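You operate a simulated robot arm through the tools that you are given. There is no shell and no other tool. Be economical: measure what you need, move in short steps, check, and stop when the job is done.

The job below is to be done with a simulated robot arm. You get a single attempt, and the scene is never put back.

TASK
Cook the rice: boil it on high, then let it simmer covered on low.
Fine: High is mark 3, low mark 1. Tip nearly all the rice into the saucepan's water first, tub back. Turn down at the boil, then put the glass lid on by its knob. Large knob off when the rice is white and cooked; it ends steaming. Keep off hot pan, ring and steam. No boiling over, nothing burnt, dropped or spilt beyond a spoonful. The ring may be left to cool, HOT lamp lit, with nothing on it that burns. Set things down gently: knock, squeeze or break no china or glass, the hob too. The floor ends dry.
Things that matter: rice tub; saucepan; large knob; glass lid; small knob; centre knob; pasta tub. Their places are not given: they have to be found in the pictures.

It is judged by the outcome, as a careful person would: the job done as asked, and still so three seconds after it is handed in. It fails if anything else is knocked over, pushed out of place, dropped, spilled or broken. A push-on lid holds only when it is set on centred and level and pressed home; a screw cap is set on level and turned clockwise until tight.

THE ROBOT
A 7-joint arm with a two-finger parallel gripper, fixed in place. Base frame: the origin is at the foot of the arm, x ahead of it, y to its left, z up; the work surface is at about z = 860. Units: mm, rad, N and s.
With the tool pointing down near the work surface it reaches from about 300 to 700 mm from the base axis. Its first joint turns from -1.152 to 1.152 rad. Payload 1.57 kg.
The TCP is the grasp point between the finger pads, 30 mm short of the fingertips. In the tool frame z runs along the fingers and y along their closing line. Largest opening 110 mm; finger width 24, thickness 12; the body of the gripper, 48 by 112 mm, starts 78 mm behind the TCP.
Orientation is that of the tool frame in the base frame, as a unit quaternion [w, x, y, z]. With the fingers straight down and closing along the base's y, the tool's x points along the base's -x, its y along +y and its z along -z.

THE INTERFACE
- The arm moves only by the tool send_rows. Its argument "moves" is a list of rows, each a list of 7 numbers: the gripper command, from -1 (shut) to 1 (fully open), values between in proportion, then the shift along the base's x, y, z in cm, then the turn, a rotation vector about the base's x, y, z in rad. In form: [[hand, tx, ty, tz, wx, wy, wz], ...]. A call has 1 to 12 rows; each row shifts and turns the commanded pose from where the row before left it. A row lasts 0.2 s, in which the tool goes at most 50 mm and 0.15 rad; a call with a longer step from one row to the next is refused whole, and so is a gripper value outside its range. A pose out of reach is approached as far as the arm can. The call stops where the force on the tool passes 40 N (or 10 N more than at its start, if that is more) or the arm is blocked; 0.2 s more then pass. The fingers move at their own pace (about 108 mm/s each) and stop on an object; they squeeze with about 24 N. The grip force told is the motor's: it shows also when the fingers shut on nothing. Time passes only in rows, and 0.2 s behind the last, so rows that do not move let the fingers close. The reply holds the time, the measured pose of the TCP, the force on the tool along the base axes, the opening and the grip force, in the units named above and with some noise.
- Cameras (640 x 400 px; columns grow to the right, rows downward): "scene" is fixed at [155.2, -401, 1395.2]; the picture's right is [0.85, -0.53, 0.00], its down [-0.31, -0.49, -0.81] and it looks along [0.43, 0.69, -0.58] (base axes); focal length 276 px, centre (320, 200). "wrist" rides on the gripper at [70, 16, -141] in the tool frame; the picture's right is [-0.23, 0.97, 0.00], its down [-0.86, -0.20, -0.48] and it looks along [-0.47, -0.11, 0.88] (tool axes); focal length 222 px, centre (320, 200).
- grab_frame(camera): a new picture of that camera. It takes no simulated time.
- measure_at(camera, pixels): for up to 12 pixels [column, row] of the newest picture of that camera ("zoom" is the newest enlarged one), the place [x, y, z] in the base frame of the surface seen there, good to about 2 mm, but the place of the scene camera against the robot may be out by one fixed shift of up to 25 mm in any direction. It takes no simulated time.
- enlarge(camera, box): a new picture of the part [left, top, right, bottom] of that camera's present view, enlarged. It takes no simulated time.
- finish_job(): hands the job in; it is judged then, once.

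Keep the steps short. Do not move on a guess: measure, check each grasp and each placing, and mend mistakes. In all there are 80 turns and 46 pictures (those below and enlarged ones count). Leave the gripper open and the arm clear of the work at the hand-in unless told otherwise, and finish with a single line.

The tools are called after ">>>" by a JSON object that holds its "op" and its "data". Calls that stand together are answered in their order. send_rows: Moves the arm, as the interface text tells. Its arguments: {"type":"object","properties":{"moves":{"type":"array","items":{"type":"array","items":{"type":"number"}}}},"required":["moves"]} The other tools are called the same way: grab_frame (camera) takes a picture; measure_at (camera, pixels) gives the place of the surface under pixels of a picture; enlarge (camera, box) takes an enlarged picture of a part of a camera's view; finish_job () hands the job in.

At the start:

```text
time: 0.0
eef_pos: [404.8, 133.8, 1239.1]
ee_rot: [0.0, 0.0, 1.0, 0.001]
contact_force: [-0.3, 0.1, -0.2]
grip_width: 109.8
finger_force: 0.1
```

scene: 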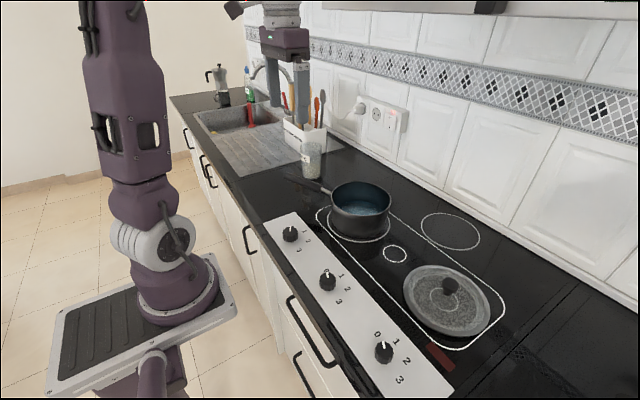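
wrist: 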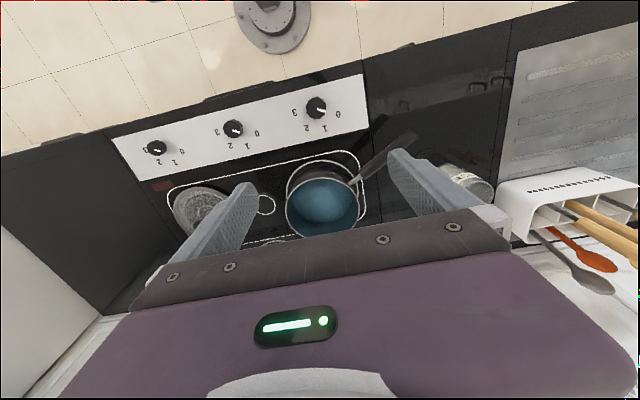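

I see the hob with three knobs, the saucepan on the left ring, a glass lid at the right and a tub by the utensil holder. I'll enlarge the tub area and the knob panel.

>>> {"op": "enlarge", "data": {"camera": "scene", "box": [240, 80, 420, 250]}}

>>> {"op": "enlarge", "data": {"camera": "scene", "box": [260, 200, 520, 400]}}

```text
2.35 times, centred on (330, 165) of scene
```

zoom: 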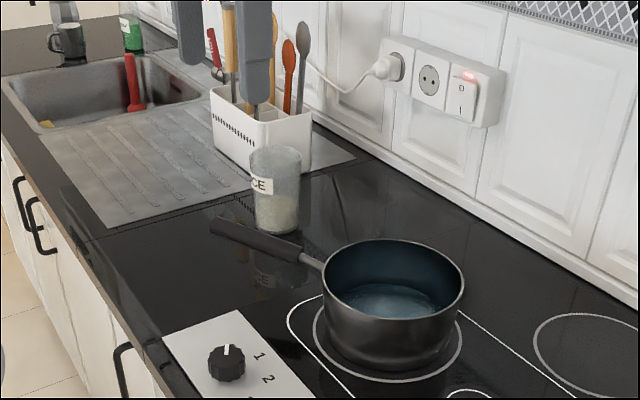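

```text
2.00 times, centred on (390, 300) of scene
```

zoom: 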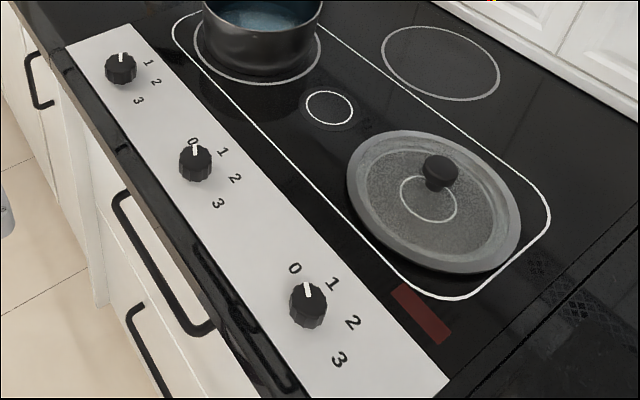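

Now an enlarged wrist view of the knobs and pan, with measurements in the robot's own frame.

>>> {"op": "enlarge", "data": {"camera": "wrist", "box": [100, 70, 400, 260]}}

>>> {"op": "measure_at", "data": {"camera": "wrist", "pixels": [[316, 105], [233, 128], [157, 147], [289, 190], [356, 190], [325, 238], [320, 167], [325, 205], [410, 138], [360, 178], [465, 180], [200, 207]]}}

>>> {"op": "measure_at", "data": {"camera": "scene", "pixels": [[290, 233], [327, 281], [384, 351], [332, 200], [392, 200], [361, 184], [360, 222], [362, 208], [311, 143], [312, 165], [451, 285], [440, 300]]}}

```text
2.11 times, centred on (250, 165) of wrist
```

zoom: 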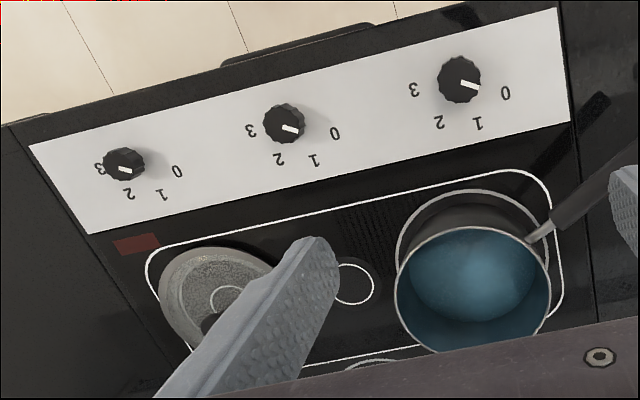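

```text
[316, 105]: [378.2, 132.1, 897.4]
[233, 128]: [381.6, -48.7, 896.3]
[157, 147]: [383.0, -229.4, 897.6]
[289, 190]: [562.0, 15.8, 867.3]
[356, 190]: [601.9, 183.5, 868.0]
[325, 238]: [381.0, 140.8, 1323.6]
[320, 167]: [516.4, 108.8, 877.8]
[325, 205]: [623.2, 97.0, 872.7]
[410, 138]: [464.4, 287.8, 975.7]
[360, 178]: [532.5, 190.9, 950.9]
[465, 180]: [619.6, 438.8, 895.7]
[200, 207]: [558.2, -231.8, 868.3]
```

```text
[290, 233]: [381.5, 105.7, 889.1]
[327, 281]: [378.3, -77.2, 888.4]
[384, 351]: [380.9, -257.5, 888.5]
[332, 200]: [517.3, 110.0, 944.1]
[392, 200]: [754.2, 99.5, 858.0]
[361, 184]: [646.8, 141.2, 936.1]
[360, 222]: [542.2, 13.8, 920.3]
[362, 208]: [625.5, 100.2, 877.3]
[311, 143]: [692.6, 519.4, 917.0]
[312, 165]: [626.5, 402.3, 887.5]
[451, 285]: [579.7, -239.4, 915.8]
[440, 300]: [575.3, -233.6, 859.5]
```

The left knob (wrist (316,105), y≈132) belongs to the pan's ring. The scene camera reads about 27 mm low in y and 8 mm low in z. I'll move high above towards the tub to look at it more closely.

>>> {"op": "send_rows", "data": {"moves": [[1, 0.7, 4, -0.5, 0, 0, 0], [1, 0.7, 4, -0.5, 0, 0, 0], [1, 0.7, 4, -0.5, 0, 0, 0], [1, 0.7, 4, -0.5, 0, 0, 0], [1, 0.7, 4, -0.5, 0, 0, 0], [1, 0.7, 4, -0.5, 0, 0, 0]]}}

>>> {"op": "grab_frame", "data": {"camera": "wrist"}}

>>> {"op": "enlarge", "data": {"camera": "scene", "box": [270, 110, 390, 190]}}

```text
time: 1.4
eef_pos: [448.2, 360.9, 1197.1]
ee_rot: [-0.001, 0.001, 1.0, -0.001]
contact_force: [-0.3, 0.7, -0.6]
grip_width: 110.1
finger_force: 0.0
out of reach, approached as far as the arm can: row 6
```

```text
40 pictures are left
```

wrist: 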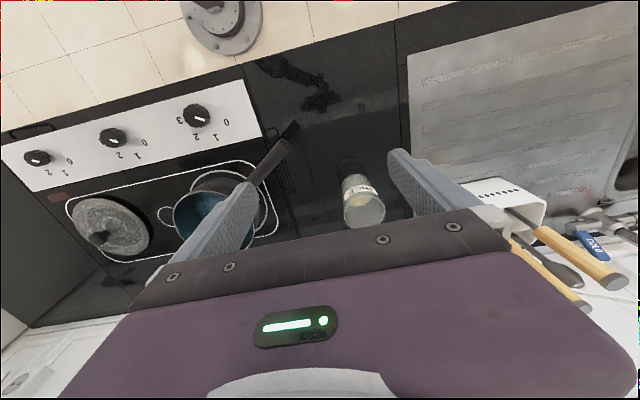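

```text
5.00 times, centred on (330, 150) of scene
```

zoom: 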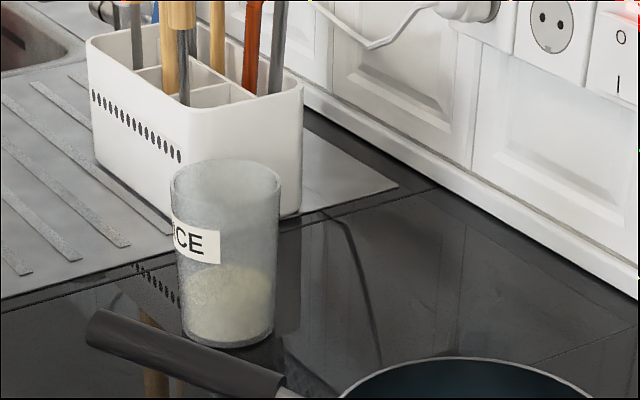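

The tub is open, clear, and about a third full, with its label towards the room. I'll measure it.

>>> {"op": "measure_at", "data": {"camera": "zoom", "pixels": [[174, 200], [276, 195], [228, 208], [228, 343], [187, 330], [271, 325], [228, 300], [225, 163], [195, 250], [245, 215], [110, 320], [260, 380]]}}

>>> {"op": "measure_at", "data": {"camera": "wrist", "pixels": [[364, 210], [345, 207], [384, 210], [364, 226], [358, 180], [360, 190], [225, 122], [218, 136], [194, 140], [180, 121], [197, 114], [240, 110]]}}

>>> {"op": "enlarge", "data": {"camera": "wrist", "box": [300, 130, 420, 240]}}

```text
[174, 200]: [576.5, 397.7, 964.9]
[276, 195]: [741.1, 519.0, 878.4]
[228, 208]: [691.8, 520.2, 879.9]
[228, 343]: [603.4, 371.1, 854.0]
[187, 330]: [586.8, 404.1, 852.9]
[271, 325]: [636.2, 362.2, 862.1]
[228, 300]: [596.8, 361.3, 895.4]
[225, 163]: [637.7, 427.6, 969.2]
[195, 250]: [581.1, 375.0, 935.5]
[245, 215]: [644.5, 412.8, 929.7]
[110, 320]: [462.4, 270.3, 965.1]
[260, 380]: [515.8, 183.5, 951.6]
```

```text
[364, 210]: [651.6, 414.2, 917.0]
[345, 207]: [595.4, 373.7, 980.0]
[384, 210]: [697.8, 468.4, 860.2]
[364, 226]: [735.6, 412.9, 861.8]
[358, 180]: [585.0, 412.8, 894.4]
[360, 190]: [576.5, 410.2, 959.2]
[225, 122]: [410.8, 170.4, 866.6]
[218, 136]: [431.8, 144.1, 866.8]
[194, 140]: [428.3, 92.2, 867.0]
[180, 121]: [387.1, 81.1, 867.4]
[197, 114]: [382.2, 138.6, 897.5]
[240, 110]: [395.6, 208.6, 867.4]
```

```text
3.64 times, centred on (360, 185) of wrist
```

zoom: 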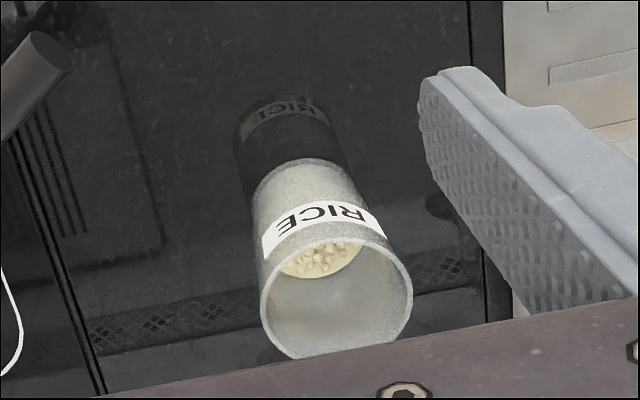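

I'll measure the rim on this enlarged picture to get the tub's diameter and centre.

>>> {"op": "measure_at", "data": {"camera": "zoom", "pixels": [[264, 300], [409, 285], [335, 243], [297, 357], [268, 315], [408, 310], [340, 350], [320, 161], [262, 190], [340, 180], [405, 262], [275, 275]]}}

```text
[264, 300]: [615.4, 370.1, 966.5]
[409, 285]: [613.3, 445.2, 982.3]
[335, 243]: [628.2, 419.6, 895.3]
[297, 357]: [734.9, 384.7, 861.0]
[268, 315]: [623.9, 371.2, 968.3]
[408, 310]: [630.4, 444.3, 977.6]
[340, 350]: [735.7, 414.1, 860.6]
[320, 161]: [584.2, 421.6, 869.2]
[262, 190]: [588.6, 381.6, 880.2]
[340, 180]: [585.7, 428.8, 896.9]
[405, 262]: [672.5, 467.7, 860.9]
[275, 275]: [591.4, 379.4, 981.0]
```

The tub is centred near (614, 407), about 76 mm wide, and runs from z 861 to 980. Next I'll measure the pan's rim in an enlarged scene view.

>>> {"op": "enlarge", "data": {"camera": "scene", "box": [300, 165, 420, 245]}}

```text
5.00 times, centred on (360, 205) of scene
```

zoom: 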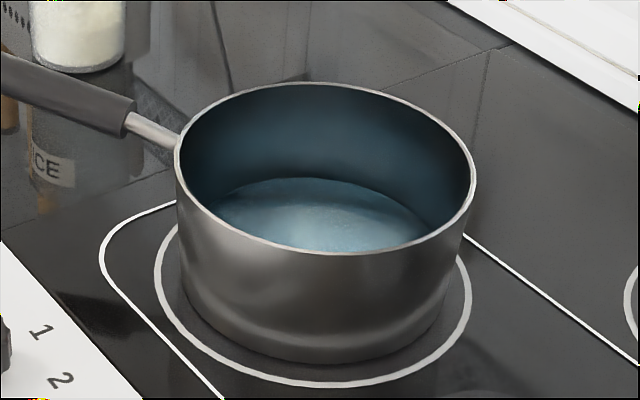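

>>> {"op": "measure_at", "data": {"camera": "zoom", "pixels": [[178, 160], [473, 180], [310, 86], [310, 254], [230, 228], [425, 240], [235, 100], [425, 115], [300, 230], [330, 130], [130, 115], [60, 88]]}}

```text
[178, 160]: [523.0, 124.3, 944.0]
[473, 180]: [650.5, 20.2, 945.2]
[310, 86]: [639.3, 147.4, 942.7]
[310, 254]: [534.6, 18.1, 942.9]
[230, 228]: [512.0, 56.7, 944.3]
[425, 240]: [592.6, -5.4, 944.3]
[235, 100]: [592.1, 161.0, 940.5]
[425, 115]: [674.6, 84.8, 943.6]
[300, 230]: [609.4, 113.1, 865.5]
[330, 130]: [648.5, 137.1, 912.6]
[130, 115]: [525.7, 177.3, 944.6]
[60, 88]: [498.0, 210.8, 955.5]
```

In the robot's frame the pan centre is about (593, 104), with radius 83 and rim at z≈952. Now I'll pitch the tool forward to 20° below horizontal and come down in front of the tub, staying short of it.

>>> {"op": "send_rows", "data": {"moves": [[1, 0, 0.45, -1.65, 0, -0.1357, 0], [1, 0, 0.45, -1.65, 0, -0.1357, 0], [1, 0, 0.45, -1.65, 0, -0.1357, 0], [1, 0, 0.45, -1.65, 0, -0.1357, 0], [1, 0, 0.45, -1.65, 0, -0.1357, 0], [1, 0, 0.45, -1.65, 0, -0.1357, 0], [1, 0, 0.45, -1.65, 0, -0.1357, 0], [1, 0, 0.45, -1.65, 0, -0.1357, 0], [1, 0, 0.45, -1.65, 0, -0.1357, 0]]}}

>>> {"op": "grab_frame", "data": {"camera": "scene"}}

```text
time: 3.4
eef_pos: [448.3, 400.4, 1051.8]
ee_rot: [0.574, 0.0, 0.819, 0.0]
contact_force: [-0.3, -0.2, -0.5]
grip_width: 109.9
finger_force: 0.0
```

```text
36 pictures are left
```

scene: 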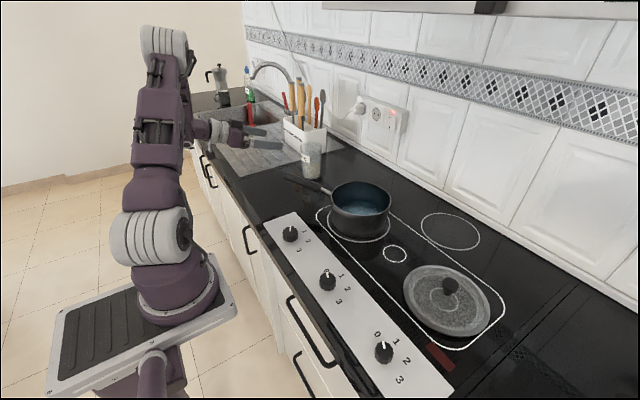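

The pitch came out as wanted. I'll move to a stand-off point about 110 mm short of the tub along the tool, then check the alignment with the wrist camera.

>>> {"op": "send_rows", "data": {"moves": [[1, 1.6, 0.2, -2.2, 0, 0, 0], [1, 1.6, 0.2, -2.2, 0, 0, 0], [1, 1.6, 0.2, -2.2, 0, 0, 0], [1, 1.5, 0.1, -2.3, 0, 0, 0], [1, 0, 0, 0, 0, 0, 0]]}}

>>> {"op": "grab_frame", "data": {"camera": "wrist"}}

```text
time: 4.6
eef_pos: [511.6, 407.5, 963.3]
ee_rot: [0.573, 0.001, 0.82, -0.001]
contact_force: [0.3, -0.7, 0.0]
grip_width: 110.1
finger_force: 0.1
```

```text
35 pictures are left
```

wrist: 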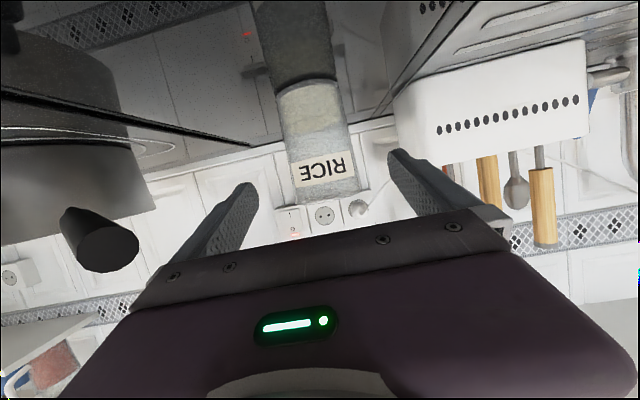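

The tub sits between the fingers. I'll measure its sides here to confirm the centre line.

>>> {"op": "measure_at", "data": {"camera": "wrist", "pixels": [[285, 130], [347, 118], [316, 120], [322, 170], [297, 180], [356, 165], [300, 84], [95, 250], [400, 110], [330, 197]]}}

```text
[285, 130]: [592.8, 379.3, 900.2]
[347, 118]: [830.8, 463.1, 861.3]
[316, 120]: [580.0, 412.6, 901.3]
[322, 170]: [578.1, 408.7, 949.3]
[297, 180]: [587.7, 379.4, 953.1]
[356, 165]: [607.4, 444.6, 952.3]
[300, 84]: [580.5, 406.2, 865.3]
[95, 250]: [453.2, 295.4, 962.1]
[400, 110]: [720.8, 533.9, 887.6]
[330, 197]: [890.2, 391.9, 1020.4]
```

The centre is confirmed at about (614, 408). I'll advance along the tool and then close gently.

>>> {"op": "send_rows", "data": {"moves": [[1, 2.6, 0.1, -0.95, 0, 0, 0], [1, 2.6, 0, -0.95, 0, 0, 0], [1, 2.6, 0, -0.95, 0, 0, 0], [1, 2.4, 0, -0.95, 0, 0, 0], [0.5, 0, 0, 0, 0, 0, 0], [0.32, 0, 0, 0, 0, 0, 0], [0.2, 0, 0, 0, 0, 0, 0], [0.2, 0, 0, 0, 0, 0, 0]]}}

```text
time: 6.4
eef_pos: [613.1, 409.2, 926.8]
ee_rot: [0.573, 0.0, 0.819, 0.0]
contact_force: [1.5, 0.5, 0.5]
grip_width: 79.5
finger_force: 23.9
```

The tub is held at 79.5 mm. I'll lift it straight up and check it holds.

>>> {"op": "send_rows", "data": {"moves": [[0.2, 0, 0, 1, 0, 0, 0], [0.2, 0, 0, 2, 0, 0, 0], [0.2, 0, 0, 3, 0, 0, 0], [0.2, 0, 0, 3, 0, 0, 0], [0.2, 0, 0, 3, 0, 0, 0], [0.2, 0, 0, 1.5, 0, 0, 0], [0.2, 0, 0, 0, 0, 0, 0]]}}

>>> {"op": "grab_frame", "data": {"camera": "scene"}}

```text
time: 8.0
eef_pos: [613.5, 407.0, 1060.3]
ee_rot: [0.574, 0.0, 0.819, 0.0]
contact_force: [-0.2, 0.5, -2.0]
grip_width: 79.5
finger_force: 24.2
```

```text
34 pictures are left
```

scene: 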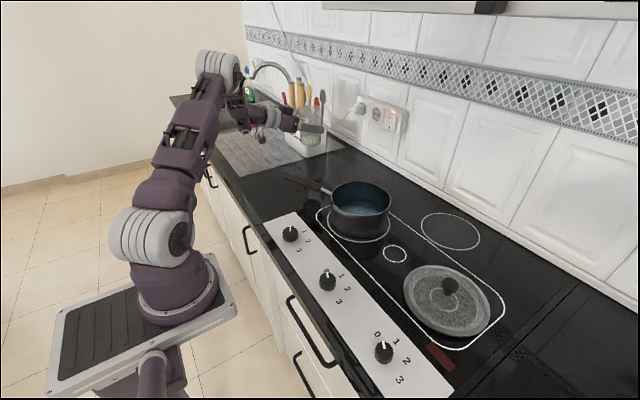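

The tub is in hand. I'll carry it smoothly to beside the pan's centre, still upright.

>>> {"op": "send_rows", "data": {"moves": [[0.2, -0.2, -1.5, 0, 0, 0, 0], [0.2, -0.3, -3, 0, 0, 0, 0], [0.2, -0.3, -3.2, 0, 0, 0, 0], [0.2, -0.3, -3.2, 0, 0, 0, 0], [0.2, -0.3, -3.2, 0, 0, 0, 0], [0.2, -0.3, -3.2, 0, 0, 0, 0], [0.2, -0.3, -3.2, 0, 0, 0, 0], [0.2, -0.3, -3, 0, 0, 0, 0], [0.2, 0, -1.7, 0, 0, 0, 0], [0.2, 0, -0.5, 0, 0, 0, 0], [0.2, 0, 0, 0, 0, 0, 0]]}}

>>> {"op": "enlarge", "data": {"camera": "scene", "box": [260, 100, 440, 250]}}

```text
time: 10.4
eef_pos: [591.2, 151.9, 1062.1]
ee_rot: [0.574, 0.001, 0.819, -0.001]
contact_force: [0.0, -0.5, -2.0]
grip_width: 79.7
finger_force: 23.9
```

```text
2.67 times, centred on (350, 175) of scene
```

zoom: 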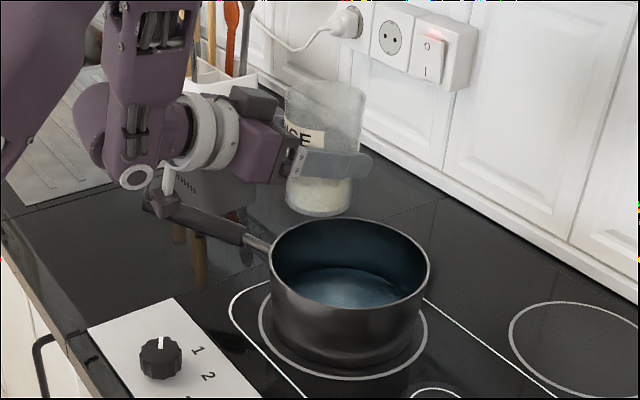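

The tub is in position. I'll tilt it about 60° towards the pan's centre (−y) and check.

>>> {"op": "send_rows", "data": {"moves": [[0.2, 0, 0, 0, 0.12, 0, 0], [0.2, 0, 0, 0, 0.12, 0, 0], [0.2, 0, 0, 0, 0.12, 0, 0], [0.2, 0, 0, 0, 0.12, 0, 0], [0.2, 0, 0, 0, 0.12, 0, 0], [0.2, 0, 0, 0, 0.12, 0, 0], [0.2, 0, 0, 0, 0.12, 0, 0], [0.2, 0, 0, 0, 0.12, 0, 0]]}}

>>> {"op": "enlarge", "data": {"camera": "scene", "box": [260, 100, 440, 250]}}

```text
time: 12.2
eef_pos: [590.8, 149.7, 1079.4]
ee_rot: [0.546, 0.174, 0.784, 0.237]
contact_force: [-0.5, 0.9, -1.7]
grip_width: 79.3
finger_force: 24.4
out of reach, approached as far as the arm can: row 4, 5, 6, 7, 8
```

```text
2.67 times, centred on (350, 175) of scene
```

zoom: 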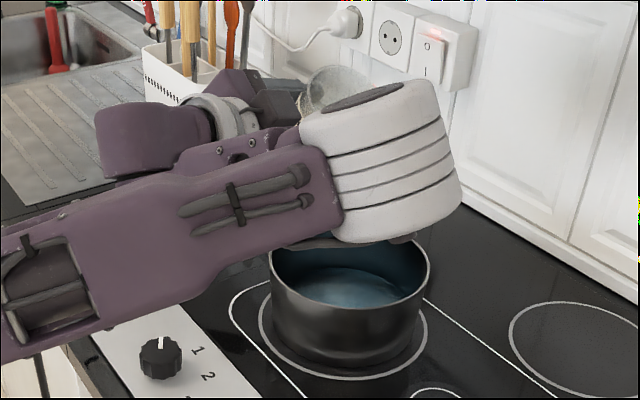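

The arm could not roll that way: at about 35° it swung its elbow over the pan. I'll undo that tilt slowly and look again.

>>> {"op": "send_rows", "data": {"moves": [[0.2, 0, 0, 0, -0.12, 0, 0], [0.2, 0, 0, 0, -0.12, 0, 0], [0.2, 0, 0, 0, -0.12, 0, 0], [0.2, 0, 0, 0, -0.12, 0, 0]]}}

>>> {"op": "grab_frame", "data": {"camera": "scene"}}

```text
time: 13.2
eef_pos: [590.2, 150.4, 1079.7]
ee_rot: [0.572, 0.038, 0.818, 0.043]
contact_force: [0.4, -0.3, -1.4]
grip_width: 79.3
finger_force: 24.0
```

```text
31 pictures are left
```

scene: 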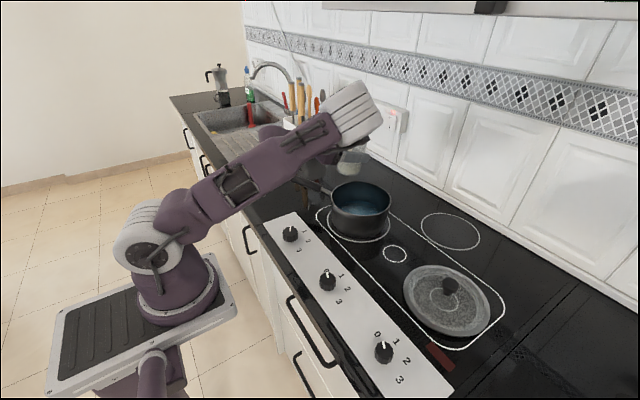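

The tub is nearly upright again. I'll finish levelling it and move to the other side of the pan (y≈54), where I can tilt the other way, towards +y.

>>> {"op": "send_rows", "data": {"moves": [[0.2, 0, 0, 0, -0.1, 0, 0], [0.2, 0, -1, 0, 0, 0, 0], [0.2, 0, -2, 0, 0, 0, 0], [0.2, 0, -2, 0, 0, 0, 0], [0.2, 0, -2, 0, 0, 0, 0], [0.2, 0, -1.6, 0, 0, 0, 0], [0.2, 0, -1, 0, 0, 0, 0], [0.2, 0, 0, 0, 0, 0, 0]]}}

>>> {"op": "enlarge", "data": {"camera": "scene", "box": [200, 50, 500, 250]}}

```text
time: 15.0
eef_pos: [589.5, 52.8, 1079.9]
ee_rot: [0.573, 0.01, 0.819, 0.004]
contact_force: [0.3, 0.1, -1.6]
grip_width: 79.6
finger_force: 24.2
```

```text
2.00 times, centred on (350, 150) of scene
```

zoom: 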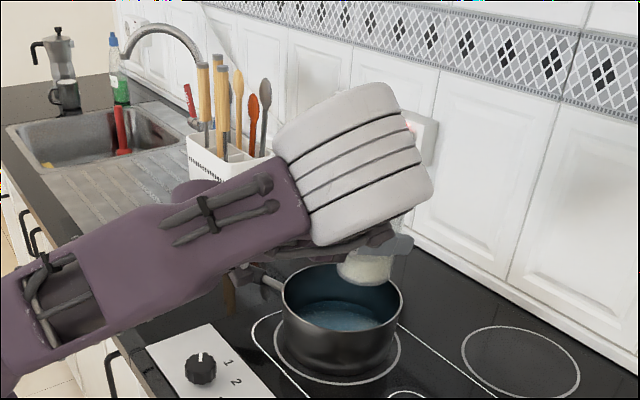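

Now I'll try the opposite tilt (about −X) in a short burst.

>>> {"op": "send_rows", "data": {"moves": [[0.2, 0, 0, 0, -0.12, 0, 0], [0.2, 0, 0, 0, -0.12, 0, 0], [0.2, 0, 0, 0, -0.12, 0, 0], [0.2, 0, 0, 0, -0.12, 0, 0], [0.2, 0, 0, 0, -0.12, 0, 0]]}}

>>> {"op": "grab_frame", "data": {"camera": "scene"}}

```text
time: 16.2
eef_pos: [590.3, 53.3, 1078.3]
ee_rot: [0.55, -0.161, 0.783, -0.24]
contact_force: [-0.2, 0.1, -1.5]
grip_width: 79.5
finger_force: 24.4
```

```text
29 pictures are left
```

scene: 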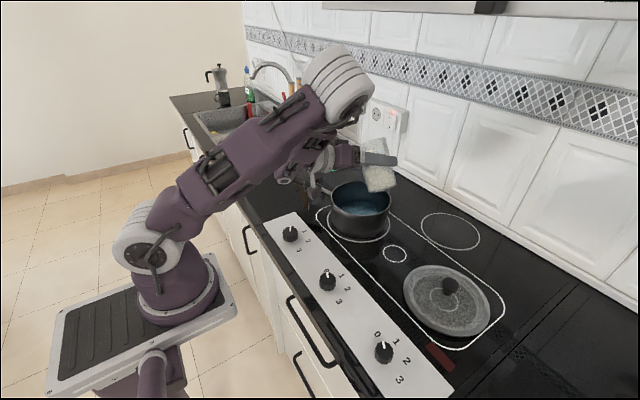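

This direction works: the elbow rises and the tub tilts. I'll go on to about 65° and check.

>>> {"op": "send_rows", "data": {"moves": [[0.2, 0, 0, 0, -0.1, 0, 0], [0.2, 0, 0, 0, -0.1, 0, 0], [0.2, 0, 0, 0, -0.1, 0, 0], [0.2, 0, 0, 0, -0.1, 0, 0], [0.2, 0, 0, 0, -0.1, 0, 0]]}}

>>> {"op": "enlarge", "data": {"camera": "scene", "box": [280, 80, 460, 250]}}

```text
time: 17.4
eef_pos: [589.8, 54.1, 1078.9]
ee_rot: [0.494, -0.291, 0.7, -0.426]
contact_force: [0.5, -0.2, -2.6]
grip_width: 79.6
finger_force: 24.1
```

```text
2.35 times, centred on (370, 165) of scene
```

zoom: 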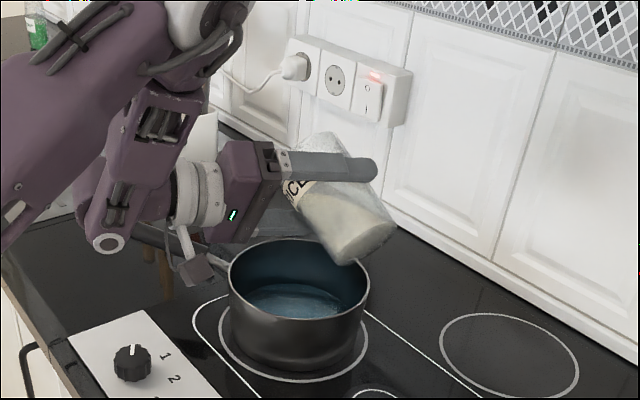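

The lip is over the pan's middle. I'll keep tilting slowly so the rice pours.

>>> {"op": "send_rows", "data": {"moves": [[0.2, 0, 0, 0, -0.08, 0, 0], [0.2, 0, 0, 0, -0.08, 0, 0], [0.2, 0, 0, 0, -0.08, 0, 0], [0.2, 0, 0, 0, -0.08, 0, 0], [0.2, 0, 0, 0, -0.08, 0, 0], [0.2, 0, 0, 0, -0.08, 0, 0]]}}

>>> {"op": "enlarge", "data": {"camera": "scene", "box": [280, 80, 460, 250]}}

```text
time: 18.8
eef_pos: [590.7, 54.3, 1079.2]
ee_rot: [-0.411, 0.4, -0.578, 0.58]
contact_force: [0.3, 0.0, -1.1]
grip_width: 79.4
finger_force: 24.2
```

```text
2.35 times, centred on (370, 165) of scene
```

zoom: 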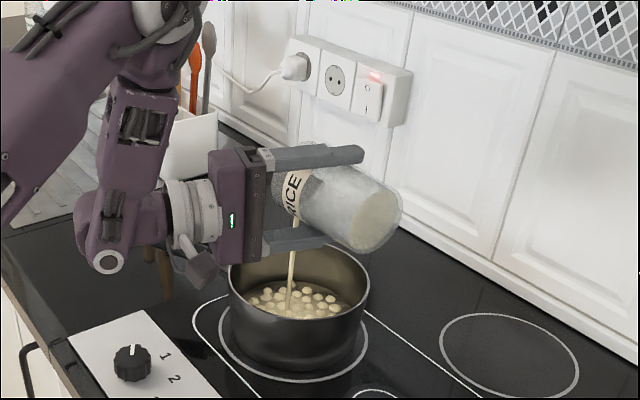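

The rice is flowing into the pan's middle. I'll tilt further to empty the tub, holding between steps.

>>> {"op": "send_rows", "data": {"moves": [[0.2, 0, 0, 0, 0, 0, 0], [0.2, 0, 0, 0, -0.08, 0, 0], [0.2, 0, 0, 0, -0.08, 0, 0], [0.2, 0, 0, 0, -0.08, 0, 0], [0.2, 0, 0, 0, -0.08, 0, 0], [0.2, 0, 0, 0, -0.08, 0, 0], [0.2, 0, 0, 0, -0.08, 0, 0], [0.2, 0, 0, 0, 0, 0, 0], [0.2, 0, 0, 0, 0, 0, 0], [0.2, 0, 0, 0, 0, 0, 0], [0.2, 0, 0, 0, 0, 0, 0]]}}

>>> {"op": "enlarge", "data": {"camera": "scene", "box": [280, 80, 460, 250]}}

```text
time: 21.2
eef_pos: [589.3, 52.6, 1078.8]
ee_rot: [-0.304, 0.486, -0.425, 0.701]
contact_force: [0.3, 0.4, -0.5]
grip_width: 79.0
finger_force: 24.1
```

```text
2.35 times, centred on (370, 165) of scene
```

zoom: 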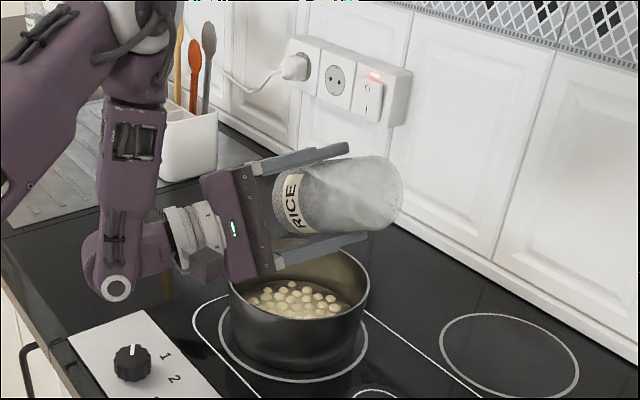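

The tub is empty. I'll turn it back upright, in place.

>>> {"op": "send_rows", "data": {"moves": [[0.2, 0, 0, 0, 0.14, 0, 0], [0.2, 0, 0, 0, 0.14, 0, 0], [0.2, 0, 0, 0, 0.14, 0, 0], [0.2, 0, 0, 0, 0.14, 0, 0], [0.2, 0, 0, 0, 0.14, 0, 0], [0.2, 0, 0, 0, 0.14, 0, 0], [0.2, 0, 0, 0, 0.14, 0, 0], [0.2, 0, 0, 0, 0.14, 0, 0], [0.2, 0, 0, 0, 0.14, 0, 0], [0.2, 0, 0, 0, 0.14, 0, 0]]}}

```text
time: 23.4
eef_pos: [590.3, 53.4, 1078.6]
ee_rot: [0.545, -0.175, 0.777, -0.262]
contact_force: [0.0, -0.6, -0.3]
grip_width: 79.1
finger_force: 23.7
```

I'll finish righting it while carrying it back towards its own place.

>>> {"op": "send_rows", "data": {"moves": [[0.2, 0, 1, 0, 0.13, 0, 0], [0.2, 0, 2, 0, 0.13, 0, 0], [0.2, 0, 2, 0, 0.13, 0, 0], [0.2, 0, 3, 0, 0.13, 0, 0], [0.2, 0.3, 3, 0, 0.1, 0, 0], [0.2, 0.3, 4, 0, 0, 0, 0], [0.2, 0.3, 4, 0, 0, 0, 0], [0.2, 0.3, 4, 0, 0, 0, 0], [0.2, 0.3, 4, 0, 0, 0, 0], [0.2, 0.3, 4, 0, 0, 0, 0], [0.2, 0.3, 3, 0, 0, 0, 0], [0.2, 0.2, 1.4, 0, 0, 0, 0]]}}

>>> {"op": "grab_frame", "data": {"camera": "scene"}}

```text
time: 26.0
eef_pos: [613.4, 408.8, 1079.3]
ee_rot: [0.573, -0.001, 0.82, -0.014]
contact_force: [0.6, -0.1, -0.8]
grip_width: 79.3
finger_force: 23.8
```

```text
25 pictures are left
```

scene: 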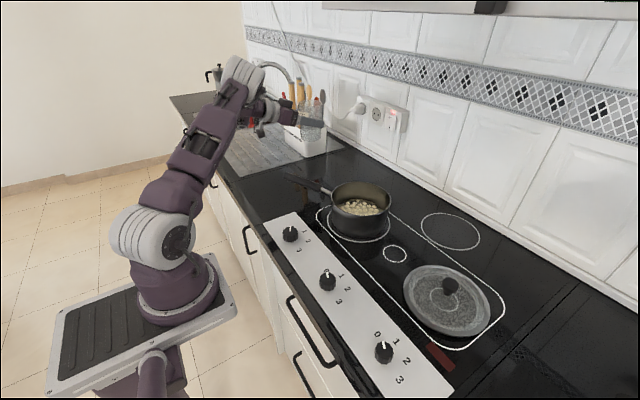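

The tub is above its spot. I'll lower it, slowing down near the surface.

>>> {"op": "send_rows", "data": {"moves": [[0.2, 0, 0, -2, 0, 0, 0], [0.2, 0, 0, -3.5, 0, 0, 0], [0.2, 0, 0, -3.5, 0, 0, 0], [0.2, 0, 0, -3, 0, 0, 0], [0.2, 0, 0, -1.5, 0, 0, 0], [0.2, 0, 0, -0.6, 0, 0, 0], [0.2, 0, 0, -0.4, 0, 0, 0], [0.2, 0, 0, -0.3, 0, 0, 0], [0.2, 0, 0, -0.2, 0, 0, 0], [0.2, 0, 0, 0, 0, 0, 0]]}}

```text
time: 28.2
eef_pos: [612.7, 407.7, 928.0]
ee_rot: [0.573, -0.001, 0.819, -0.014]
contact_force: [-0.5, -0.2, 0.0]
grip_width: 79.5
finger_force: 24.2
```

>>> {"op": "send_rows", "data": {"moves": [[0.2, 0, 0, -0.1, 0, 0, 0], [0.2, 0, 0, -0.1, 0, 0, 0]]}}

```text
time: 28.8
eef_pos: [611.6, 407.8, 927.4]
ee_rot: [0.574, 0.0, 0.819, -0.013]
contact_force: [-1.4, -1.9, 5.2]
grip_width: 79.1
finger_force: 23.7
```

The 5 N upward force shows the tub is touching down. I'll open slowly, back off along the tool and look.

>>> {"op": "send_rows", "data": {"moves": [[0.5, 0, 0, 0, 0, 0, 0], [0.7, 0, 0, 0, 0, 0, 0], [1, 0, 0, 0, 0, 0, 0], [1, -1.5, 0, 0.55, 0, 0, 0], [1, -3, 0, 1.1, 0, 0, 0], [1, -3.5, 0, 1.3, 0, 0, 0], [1, -3.5, 0, 1.3, 0, 0, 0]]}}

>>> {"op": "grab_frame", "data": {"camera": "wrist"}}

```text
time: 30.4
eef_pos: [495.7, 407.2, 969.1]
ee_rot: [0.574, -0.001, 0.819, -0.013]
contact_force: [0.1, 0.5, -0.2]
grip_width: 110.0
finger_force: 0.1
```

```text
24 pictures are left
```

wrist: 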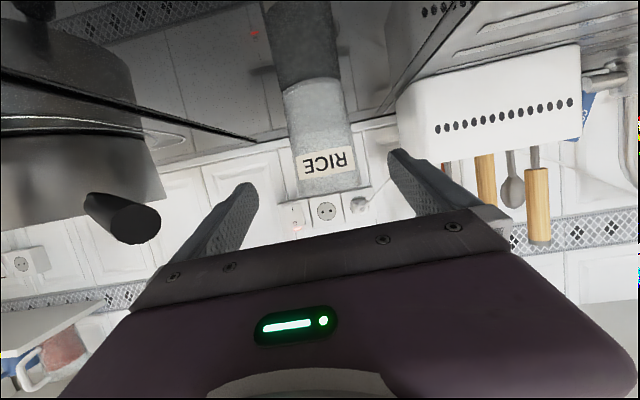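

The tub stands where it was, empty. I'll move up and away towards the knobs while turning the tool to point down again.

>>> {"op": "send_rows", "data": {"moves": [[1, -1, 0, 3, 0, 0, 0], [1, -1, -1, 4, 0, 0, 0], [1, -1, -3, 2, 0, 0.1357, 0], [1, -1, -3.5, 1, 0, 0.1357, 0], [1, -1, -3.5, 0.5, 0, 0.1357, 0], [1, -1, -3.5, 0, 0, 0.1357, 0], [1, -1, -3.5, 0, 0, 0.1357, 0], [1, -1, -3.5, 0, 0, 0.1357, 0], [1, -1, -3.5, 0, 0, 0.1357, 0], [1, -1, -3.5, 0, 0, 0.1357, 0], [1, 0, -3.2, 0, 0, 0.1357, 0]]}}

>>> {"op": "send_rows", "data": {"moves": [[1, 0, 0, 0, 0, 0, 0.14], [1, 0, 0, 0, 0, 0, 0.14], [1, 0, 0, 0, 0, 0, 0.14], [1, 0, 0, 0, 0, 0, 0.14], [1, 0, 0, 0, 0, 0, 0.14], [1, 0, 0, 0, 0, 0, 0.14], [1, 0, 0, 0, 0, 0, 0.14], [1, 0, 0, 0, 0, 0, 0.14], [1, 0, 0, 0, 0, 0, 0.14], [1, 0, 0, 0, 0, 0, 0.14], [1, 0, 0, 0, 0, 0, 0.14]]}}

>>> {"op": "grab_frame", "data": {"camera": "wrist"}}

```text
time: 32.8
eef_pos: [395.5, 90.7, 1076.3]
ee_rot: [-0.001, -0.007, 1.0, -0.01]
contact_force: [-0.3, -0.8, 0.5]
grip_width: 110.2
finger_force: 0.2
```

```text
time: 35.2
eef_pos: [397.7, 91.1, 1074.1]
ee_rot: [0.006, -0.703, 0.712, -0.007]
contact_force: [-0.3, 0.0, -0.4]
grip_width: 110.1
finger_force: 0.1
```

```text
23 pictures are left
```

wrist: 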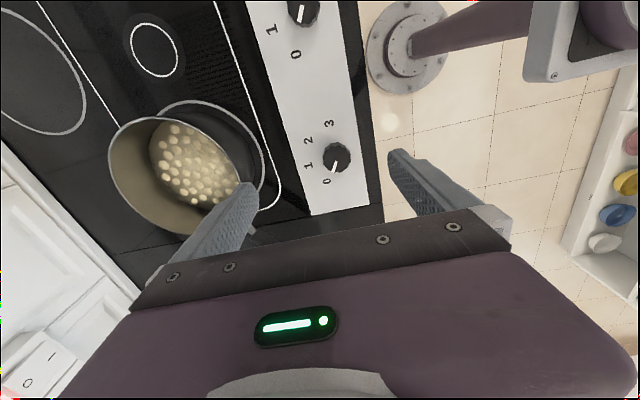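

The view is good and the tool has turned about 90°. I'll enlarge the knob and measure its centre, its pointer and the numbers.

>>> {"op": "enlarge", "data": {"camera": "wrist", "box": [285, 105, 381, 205]}}

```text
4.00 times, centred on (333, 155) of wrist
```

zoom: 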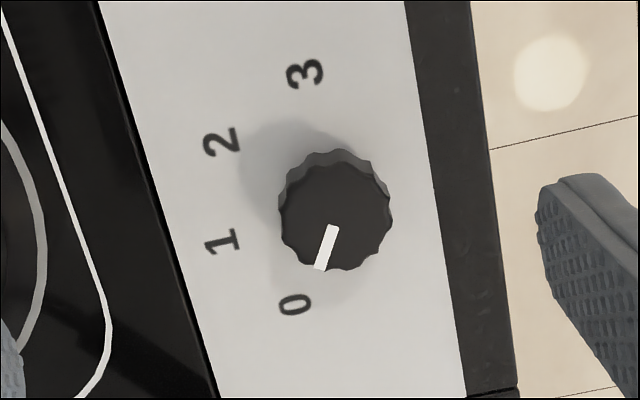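

>>> {"op": "measure_at", "data": {"camera": "zoom", "pixels": [[296, 305], [222, 242], [221, 140], [305, 74], [336, 216], [282, 215], [390, 216], [336, 160], [336, 268], [333, 228], [319, 267], [330, 152]]}}

```text
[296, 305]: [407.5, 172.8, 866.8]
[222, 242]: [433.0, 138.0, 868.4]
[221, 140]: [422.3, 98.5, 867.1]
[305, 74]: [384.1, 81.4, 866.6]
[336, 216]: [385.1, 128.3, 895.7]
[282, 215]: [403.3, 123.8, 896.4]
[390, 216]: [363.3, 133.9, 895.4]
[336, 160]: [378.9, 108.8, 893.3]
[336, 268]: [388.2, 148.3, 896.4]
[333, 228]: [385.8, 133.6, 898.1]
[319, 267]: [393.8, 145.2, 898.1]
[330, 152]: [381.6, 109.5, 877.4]
```

The knob centre is (383.5, 128.5), about 41 mm across. The marks are at 28°, 79°, 128° and 179° clockwise, so 150° takes it from 0 to 3. I'll go down over the knob with the fingers part open.

>>> {"op": "send_rows", "data": {"moves": [[0.4, -0.4, 1, -3, 0, 0, 0.02], [0.4, -0.5, 1.3, -3.5, 0, 0, 0], [0.4, -0.5, 1.44, -3.5, 0, 0, 0], [0.4, 0, 0, -3, 0, 0, 0], [0.4, 0, 0, -2, 0, 0, 0], [0.4, 0, 0, -1.4, 0, 0, 0], [0.4, 0, 0, -0.6, 0, 0, 0], [0.4, 0, 0, 0, 0, 0, 0]]}}

```text
time: 37.0
eef_pos: [383.8, 127.8, 905.2]
ee_rot: [-0.007, 0.709, -0.705, 0.009]
contact_force: [-0.3, 0.9, 0.5]
grip_width: 77.2
finger_force: 0.0
```

Centred over the knob. I'll close on it.

>>> {"op": "send_rows", "data": {"moves": [[-0.1, 0, 0, 0, 0, 0, 0], [-0.3, 0, 0, 0, 0, 0, 0], [-0.4, 0, 0, 0, 0, 0, 0], [-0.4, 0, 0, 0, 0, 0, 0]]}}

```text
time: 38.0
eef_pos: [384.8, 128.4, 905.1]
ee_rot: [-0.008, 0.709, -0.705, 0.009]
contact_force: [7.2, 0.1, -2.5]
grip_width: 41.6
finger_force: 45.0
```

It grips at 41.6 mm. I'll ease 1 mm in +x and turn clockwise by 1.5 rad.

>>> {"op": "send_rows", "data": {"moves": [[-0.4, 0.1, 0, 0, 0, 0, 0], [-0.4, 0, 0, 0, 0, 0, -0.14], [-0.4, 0, 0, 0, 0, 0, -0.14], [-0.4, 0, 0, 0, 0, 0, -0.14], [-0.4, 0, 0, 0, 0, 0, -0.14], [-0.4, 0, 0, 0, 0, 0, -0.14], [-0.4, 0, 0, 0, 0, 0, -0.14], [-0.4, 0, 0, 0, 0, 0, -0.14], [-0.4, 0, 0, 0, 0, 0, -0.14], [-0.4, 0, 0, 0, 0, 0, -0.14], [-0.4, 0, 0, 0, 0, 0, -0.14], [-0.4, 0, 0, 0, 0, 0, -0.1]]}}

```text
time: 40.6
eef_pos: [385.2, 130.5, 904.0]
ee_rot: [-0.001, -0.038, 0.999, -0.01]
contact_force: [-21.5, 24.6, 0.6]
grip_width: 41.9
finger_force: 45.0
```

The lateral force has risen to about 33 N, so I'll release and look at where the pointer is.

>>> {"op": "send_rows", "data": {"moves": [[0.0, 0, 0, 0, 0, 0, 0], [0.3, 0, 0, 0, 0, 0, 0], [0.4, 0, 0, 2, 0, 0, 0], [0.4, 0, 0, 3, 0, 0, 0]]}}

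>>> {"op": "enlarge", "data": {"camera": "wrist", "box": [220, 120, 420, 270]}}

```text
time: 41.6
eef_pos: [383.7, 127.1, 951.1]
ee_rot: [-0.001, -0.039, 0.999, -0.011]
contact_force: [0.7, -0.6, -0.2]
grip_width: 76.9
finger_force: 0.2
```

```text
2.67 times, centred on (320, 195) of wrist
```

zoom: 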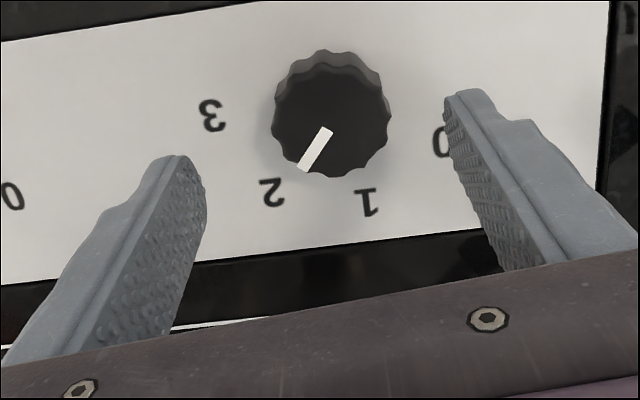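

The pointer is at about 114°, just short of mark 2. I'll turn the hand back +1.15 rad, grip again at (383.5, 129.5) and finish the turn to 3.

>>> {"op": "send_rows", "data": {"moves": [[0.4, 0, 0.1, 0, 0, 0, 0.144], [0.4, 0, 0.1, 0, 0, 0, 0.144], [0.4, 0, 0, 0, 0, 0, 0.144], [0.4, 0, 0, 0, 0, 0, 0.144], [0.4, 0, 0, 0, 0, 0, 0.144], [0.4, 0, 0, 0, 0, 0, 0.144], [0.4, 0, 0, -1, 0, 0, 0.144], [0.4, 0, 0, -1.5, 0, 0, 0.144], [0.4, 0, 0, -1.5, 0, 0, 0], [0.4, 0, 0, -0.5, 0, 0, 0], [-0.2, 0, 0, 0, 0, 0, 0], [-0.4, 0, 0, 0, 0, 0, 0]]}}

>>> {"op": "send_rows", "data": {"moves": [[-0.4, 0, 0, 0, 0, 0, 0], [-0.4, 0, 0, 0, 0, 0, -0.14], [-0.4, 0, 0, 0, 0, 0, -0.14], [-0.4, 0, 0, 0, 0, 0, -0.14], [-0.4, 0, 0, 0, 0, 0, -0.14], [-0.4, 0, 0, 0, 0, 0, -0.14], [-0.4, 0, 0, 0, 0, 0, -0.14], [-0.4, 0, 0, 0, 0, 0, -0.14], [-0.4, 0, 0, 0, 0, 0, -0.14], [-0.4, 0, 0, 0, 0, 0, 0]]}}

```text
time: 44.2
eef_pos: [384.5, 128.8, 909.5]
ee_rot: [0.007, -0.577, 0.817, -0.009]
contact_force: [4.6, 0.4, -3.8]
grip_width: 41.3
finger_force: 44.9
```

```text
time: 46.4
eef_pos: [382.4, 130.6, 909.4]
ee_rot: [-0.001, -0.054, 0.998, -0.01]
contact_force: [-6.1, 6.7, -12.0]
grip_width: 41.5
finger_force: 44.8
```

Low forces this time. I'll release, rise, and look at the knob and the pan.

>>> {"op": "send_rows", "data": {"moves": [[0.0, 0, 0, 0, 0, 0, 0], [0.3, 0, 0, 0, 0, 0, 0], [0.4, 0, 0, 2, 0, 0, 0], [0.4, 0, 0, 3, 0, 0, 0]]}}

>>> {"op": "enlarge", "data": {"camera": "wrist", "box": [220, 120, 420, 270]}}

```text
time: 47.4
eef_pos: [384.2, 129.6, 958.9]
ee_rot: [-0.001, -0.055, 0.998, -0.009]
contact_force: [0.1, -0.4, 0.3]
grip_width: 76.9
finger_force: 0.1
```

```text
2.67 times, centred on (320, 195) of wrist
```

zoom: 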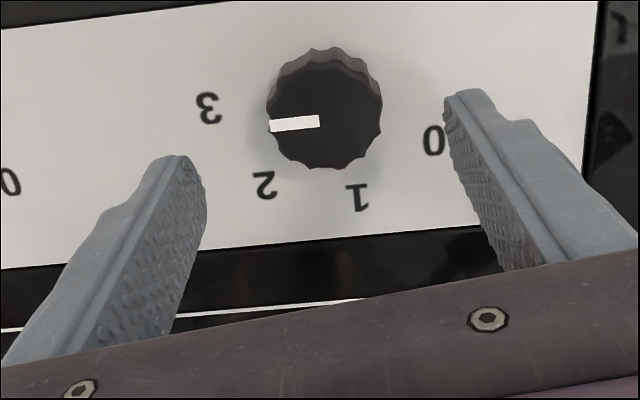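

>>> {"op": "measure_at", "data": {"camera": "zoom", "pixels": [[318, 121], [294, 123], [272, 126], [209, 108], [434, 141]]}}

>>> {"op": "enlarge", "data": {"camera": "scene", "box": [270, 160, 510, 380]}}

```text
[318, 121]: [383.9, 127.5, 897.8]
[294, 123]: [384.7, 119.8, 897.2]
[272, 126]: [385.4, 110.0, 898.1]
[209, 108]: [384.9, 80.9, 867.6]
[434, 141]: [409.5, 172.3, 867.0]
```

```text
1.82 times, centred on (390, 270) of scene
```

zoom: 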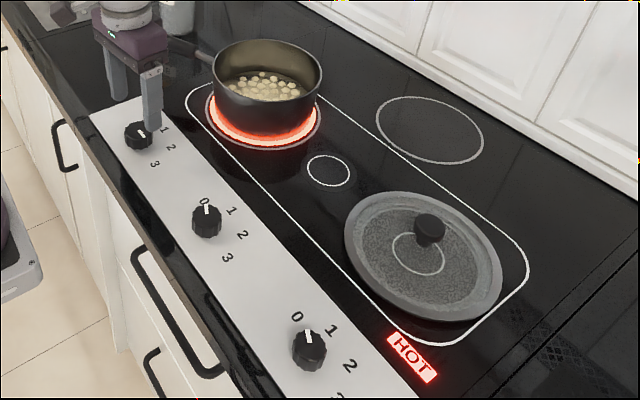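

The pointer is at 175° (mark 3), the pan's ring glows and HOT is lit. While it heats I'll measure the lid and its knob.

>>> {"op": "measure_at", "data": {"camera": "zoom", "pixels": [[430, 219], [416, 228], [445, 232], [430, 226], [428, 245], [346, 240], [500, 290], [395, 193], [440, 318], [420, 193], [418, 260], [426, 213]]}}

>>> {"op": "send_rows", "data": {"moves": [[0.3, 0, 0, -2, 0, 0, 0], [0.3, 0, 0, -2, 0, 0, 0], [0.3, 0, 0, -1, 0, 0, 0], [0.3, 0, 0, 0, 0, 0, 0], [-0.2, 0, 0, 0, 0, 0, 0], [-0.4, 0, 0, 0, 0, 0, 0], [-0.4, 0, 0, 0, 0, 0, 0]]}}

>>> {"op": "enlarge", "data": {"camera": "scene", "box": [310, 150, 430, 250]}}

```text
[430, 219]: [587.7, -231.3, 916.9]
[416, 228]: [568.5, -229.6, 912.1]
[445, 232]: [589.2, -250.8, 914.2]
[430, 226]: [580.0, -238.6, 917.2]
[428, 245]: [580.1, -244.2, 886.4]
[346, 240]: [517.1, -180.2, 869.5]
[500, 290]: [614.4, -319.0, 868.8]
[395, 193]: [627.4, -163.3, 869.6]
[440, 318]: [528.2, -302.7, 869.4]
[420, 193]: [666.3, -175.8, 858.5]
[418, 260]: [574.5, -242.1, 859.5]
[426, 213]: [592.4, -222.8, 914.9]
```

```text
time: 49.0
eef_pos: [385.1, 129.3, 910.4]
ee_rot: [-0.001, -0.053, 0.999, -0.011]
contact_force: [-0.5, -3.1, -6.8]
grip_width: 41.9
finger_force: 45.0
```

```text
4.00 times, centred on (370, 200) of scene
```

zoom: 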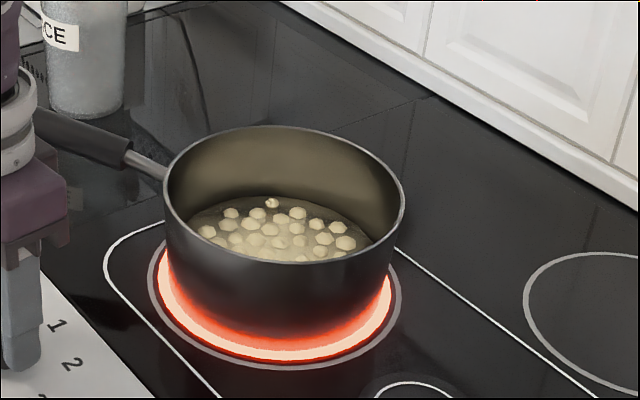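

I'm gripping the knob, ready to turn it down. Now I'll wait and watch for the boil.

>>> {"op": "send_rows", "data": {"moves": [[-0.4, 0, 0, 0, 0, 0, 0], [-0.4, 0, 0, 0, 0, 0, 0], [-0.4, 0, 0, 0, 0, 0, 0], [-0.4, 0, 0, 0, 0, 0, 0], [-0.4, 0, 0, 0, 0, 0, 0], [-0.4, 0, 0, 0, 0, 0, 0], [-0.4, 0, 0, 0, 0, 0, 0], [-0.4, 0, 0, 0, 0, 0, 0], [-0.4, 0, 0, 0, 0, 0, 0], [-0.4, 0, 0, 0, 0, 0, 0], [-0.4, 0, 0, 0, 0, 0, 0], [-0.4, 0, 0, 0, 0, 0, 0]]}}

>>> {"op": "enlarge", "data": {"camera": "scene", "box": [310, 150, 430, 250]}}

```text
time: 51.6
eef_pos: [385.4, 131.3, 908.9]
ee_rot: [-0.001, -0.054, 0.998, -0.01]
contact_force: [0.3, -4.1, -11.7]
grip_width: 41.7
finger_force: 45.2
```

```text
4.00 times, centred on (370, 200) of scene
```

zoom: 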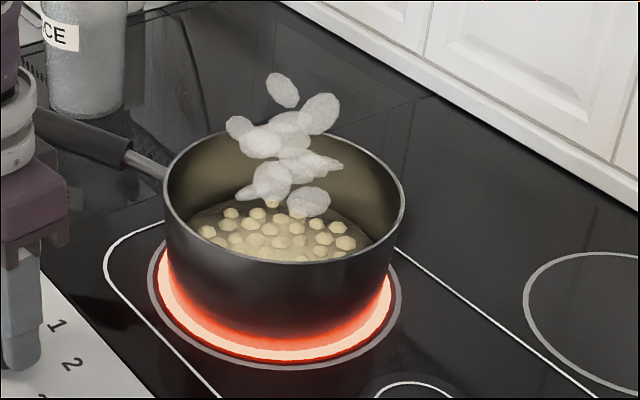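

Steam has started but I see no rolling bubbles yet. I'll wait a little more and check.

>>> {"op": "send_rows", "data": {"moves": [[-0.4, 0, 0, 0, 0, 0, 0], [-0.4, 0, 0, 0, 0, 0, 0], [-0.4, 0, 0, 0, 0, 0, 0], [-0.4, 0, 0, 0, 0, 0, 0], [-0.4, 0, 0, 0, 0, 0, 0], [-0.4, 0, 0, 0, 0, 0, 0], [-0.4, 0, 0, 0, 0, 0, 0]]}}

>>> {"op": "enlarge", "data": {"camera": "scene", "box": [310, 150, 430, 250]}}

```text
time: 53.2
eef_pos: [384.9, 131.1, 909.4]
ee_rot: [-0.001, -0.054, 0.998, -0.011]
contact_force: [-0.1, -5.0, -7.8]
grip_width: 41.7
finger_force: 44.9
```

```text
4.00 times, centred on (370, 200) of scene
```

zoom: 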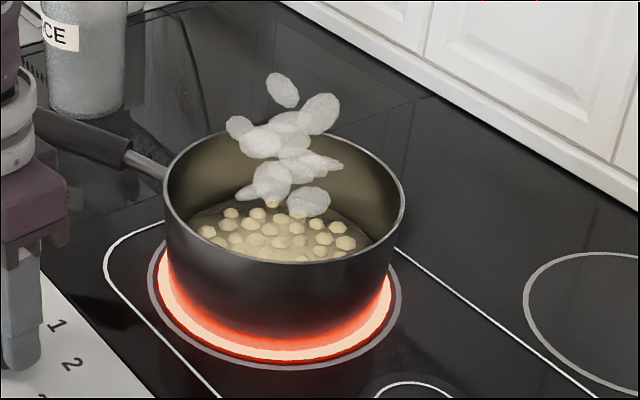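

The pan is steaming but looks unchanged, so I'll wait a bit longer.

>>> {"op": "send_rows", "data": {"moves": [[-0.4, 0, 0, 0, 0, 0, 0], [-0.4, 0, 0, 0, 0, 0, 0], [-0.4, 0, 0, 0, 0, 0, 0], [-0.4, 0, 0, 0, 0, 0, 0], [-0.4, 0, 0, 0, 0, 0, 0], [-0.4, 0, 0, 0, 0, 0, 0], [-0.4, 0, 0, 0, 0, 0, 0], [-0.4, 0, 0, 0, 0, 0, 0], [-0.4, 0, 0, 0, 0, 0, 0], [-0.4, 0, 0, 0, 0, 0, 0]]}}

>>> {"op": "enlarge", "data": {"camera": "scene", "box": [310, 150, 430, 250]}}

```text
time: 55.4
eef_pos: [383.5, 130.2, 908.9]
ee_rot: [0.0, -0.054, 0.998, -0.011]
contact_force: [-0.8, -4.6, -3.3]
grip_width: 41.1
finger_force: 44.4
```

```text
4.00 times, centred on (370, 200) of scene
```

zoom: 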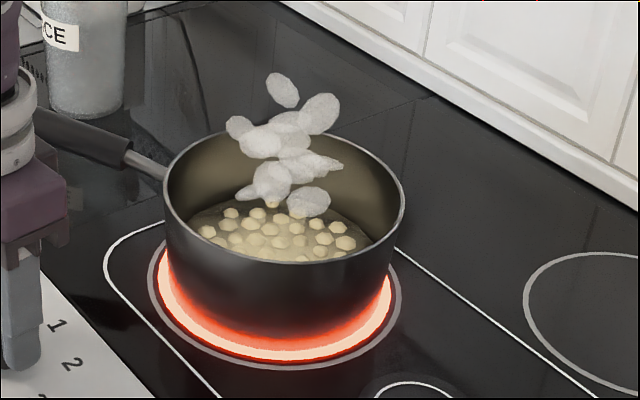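

Still only steam. I'll wait again.

>>> {"op": "send_rows", "data": {"moves": [[-0.4, 0, 0, 0, 0, 0, 0], [-0.4, 0, 0, 0, 0, 0, 0], [-0.4, 0, 0, 0, 0, 0, 0], [-0.4, 0, 0, 0, 0, 0, 0], [-0.4, 0, 0, 0, 0, 0, 0], [-0.4, 0, 0, 0, 0, 0, 0], [-0.4, 0, 0, 0, 0, 0, 0], [-0.4, 0, 0, 0, 0, 0, 0], [-0.4, 0, 0, 0, 0, 0, 0], [-0.4, 0, 0, 0, 0, 0, 0], [-0.4, 0, 0, 0, 0, 0, 0], [-0.4, 0, 0, 0, 0, 0, 0]]}}

>>> {"op": "enlarge", "data": {"camera": "scene", "box": [310, 150, 430, 250]}}

```text
time: 58.0
eef_pos: [384.9, 131.3, 910.3]
ee_rot: [0.0, -0.054, 0.998, -0.011]
contact_force: [-0.6, -6.3, -1.4]
grip_width: 41.4
finger_force: 44.8
```

```text
4.00 times, centred on (370, 200) of scene
```

zoom: 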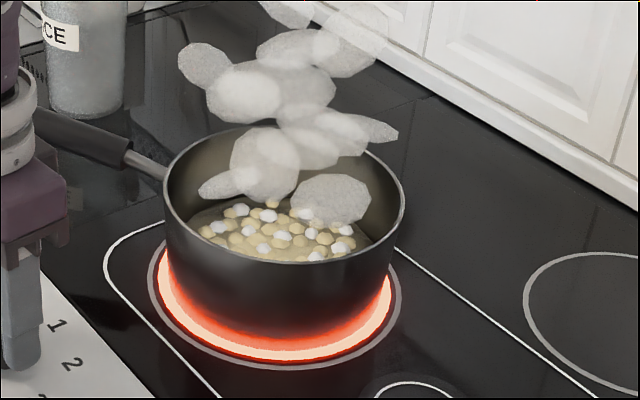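

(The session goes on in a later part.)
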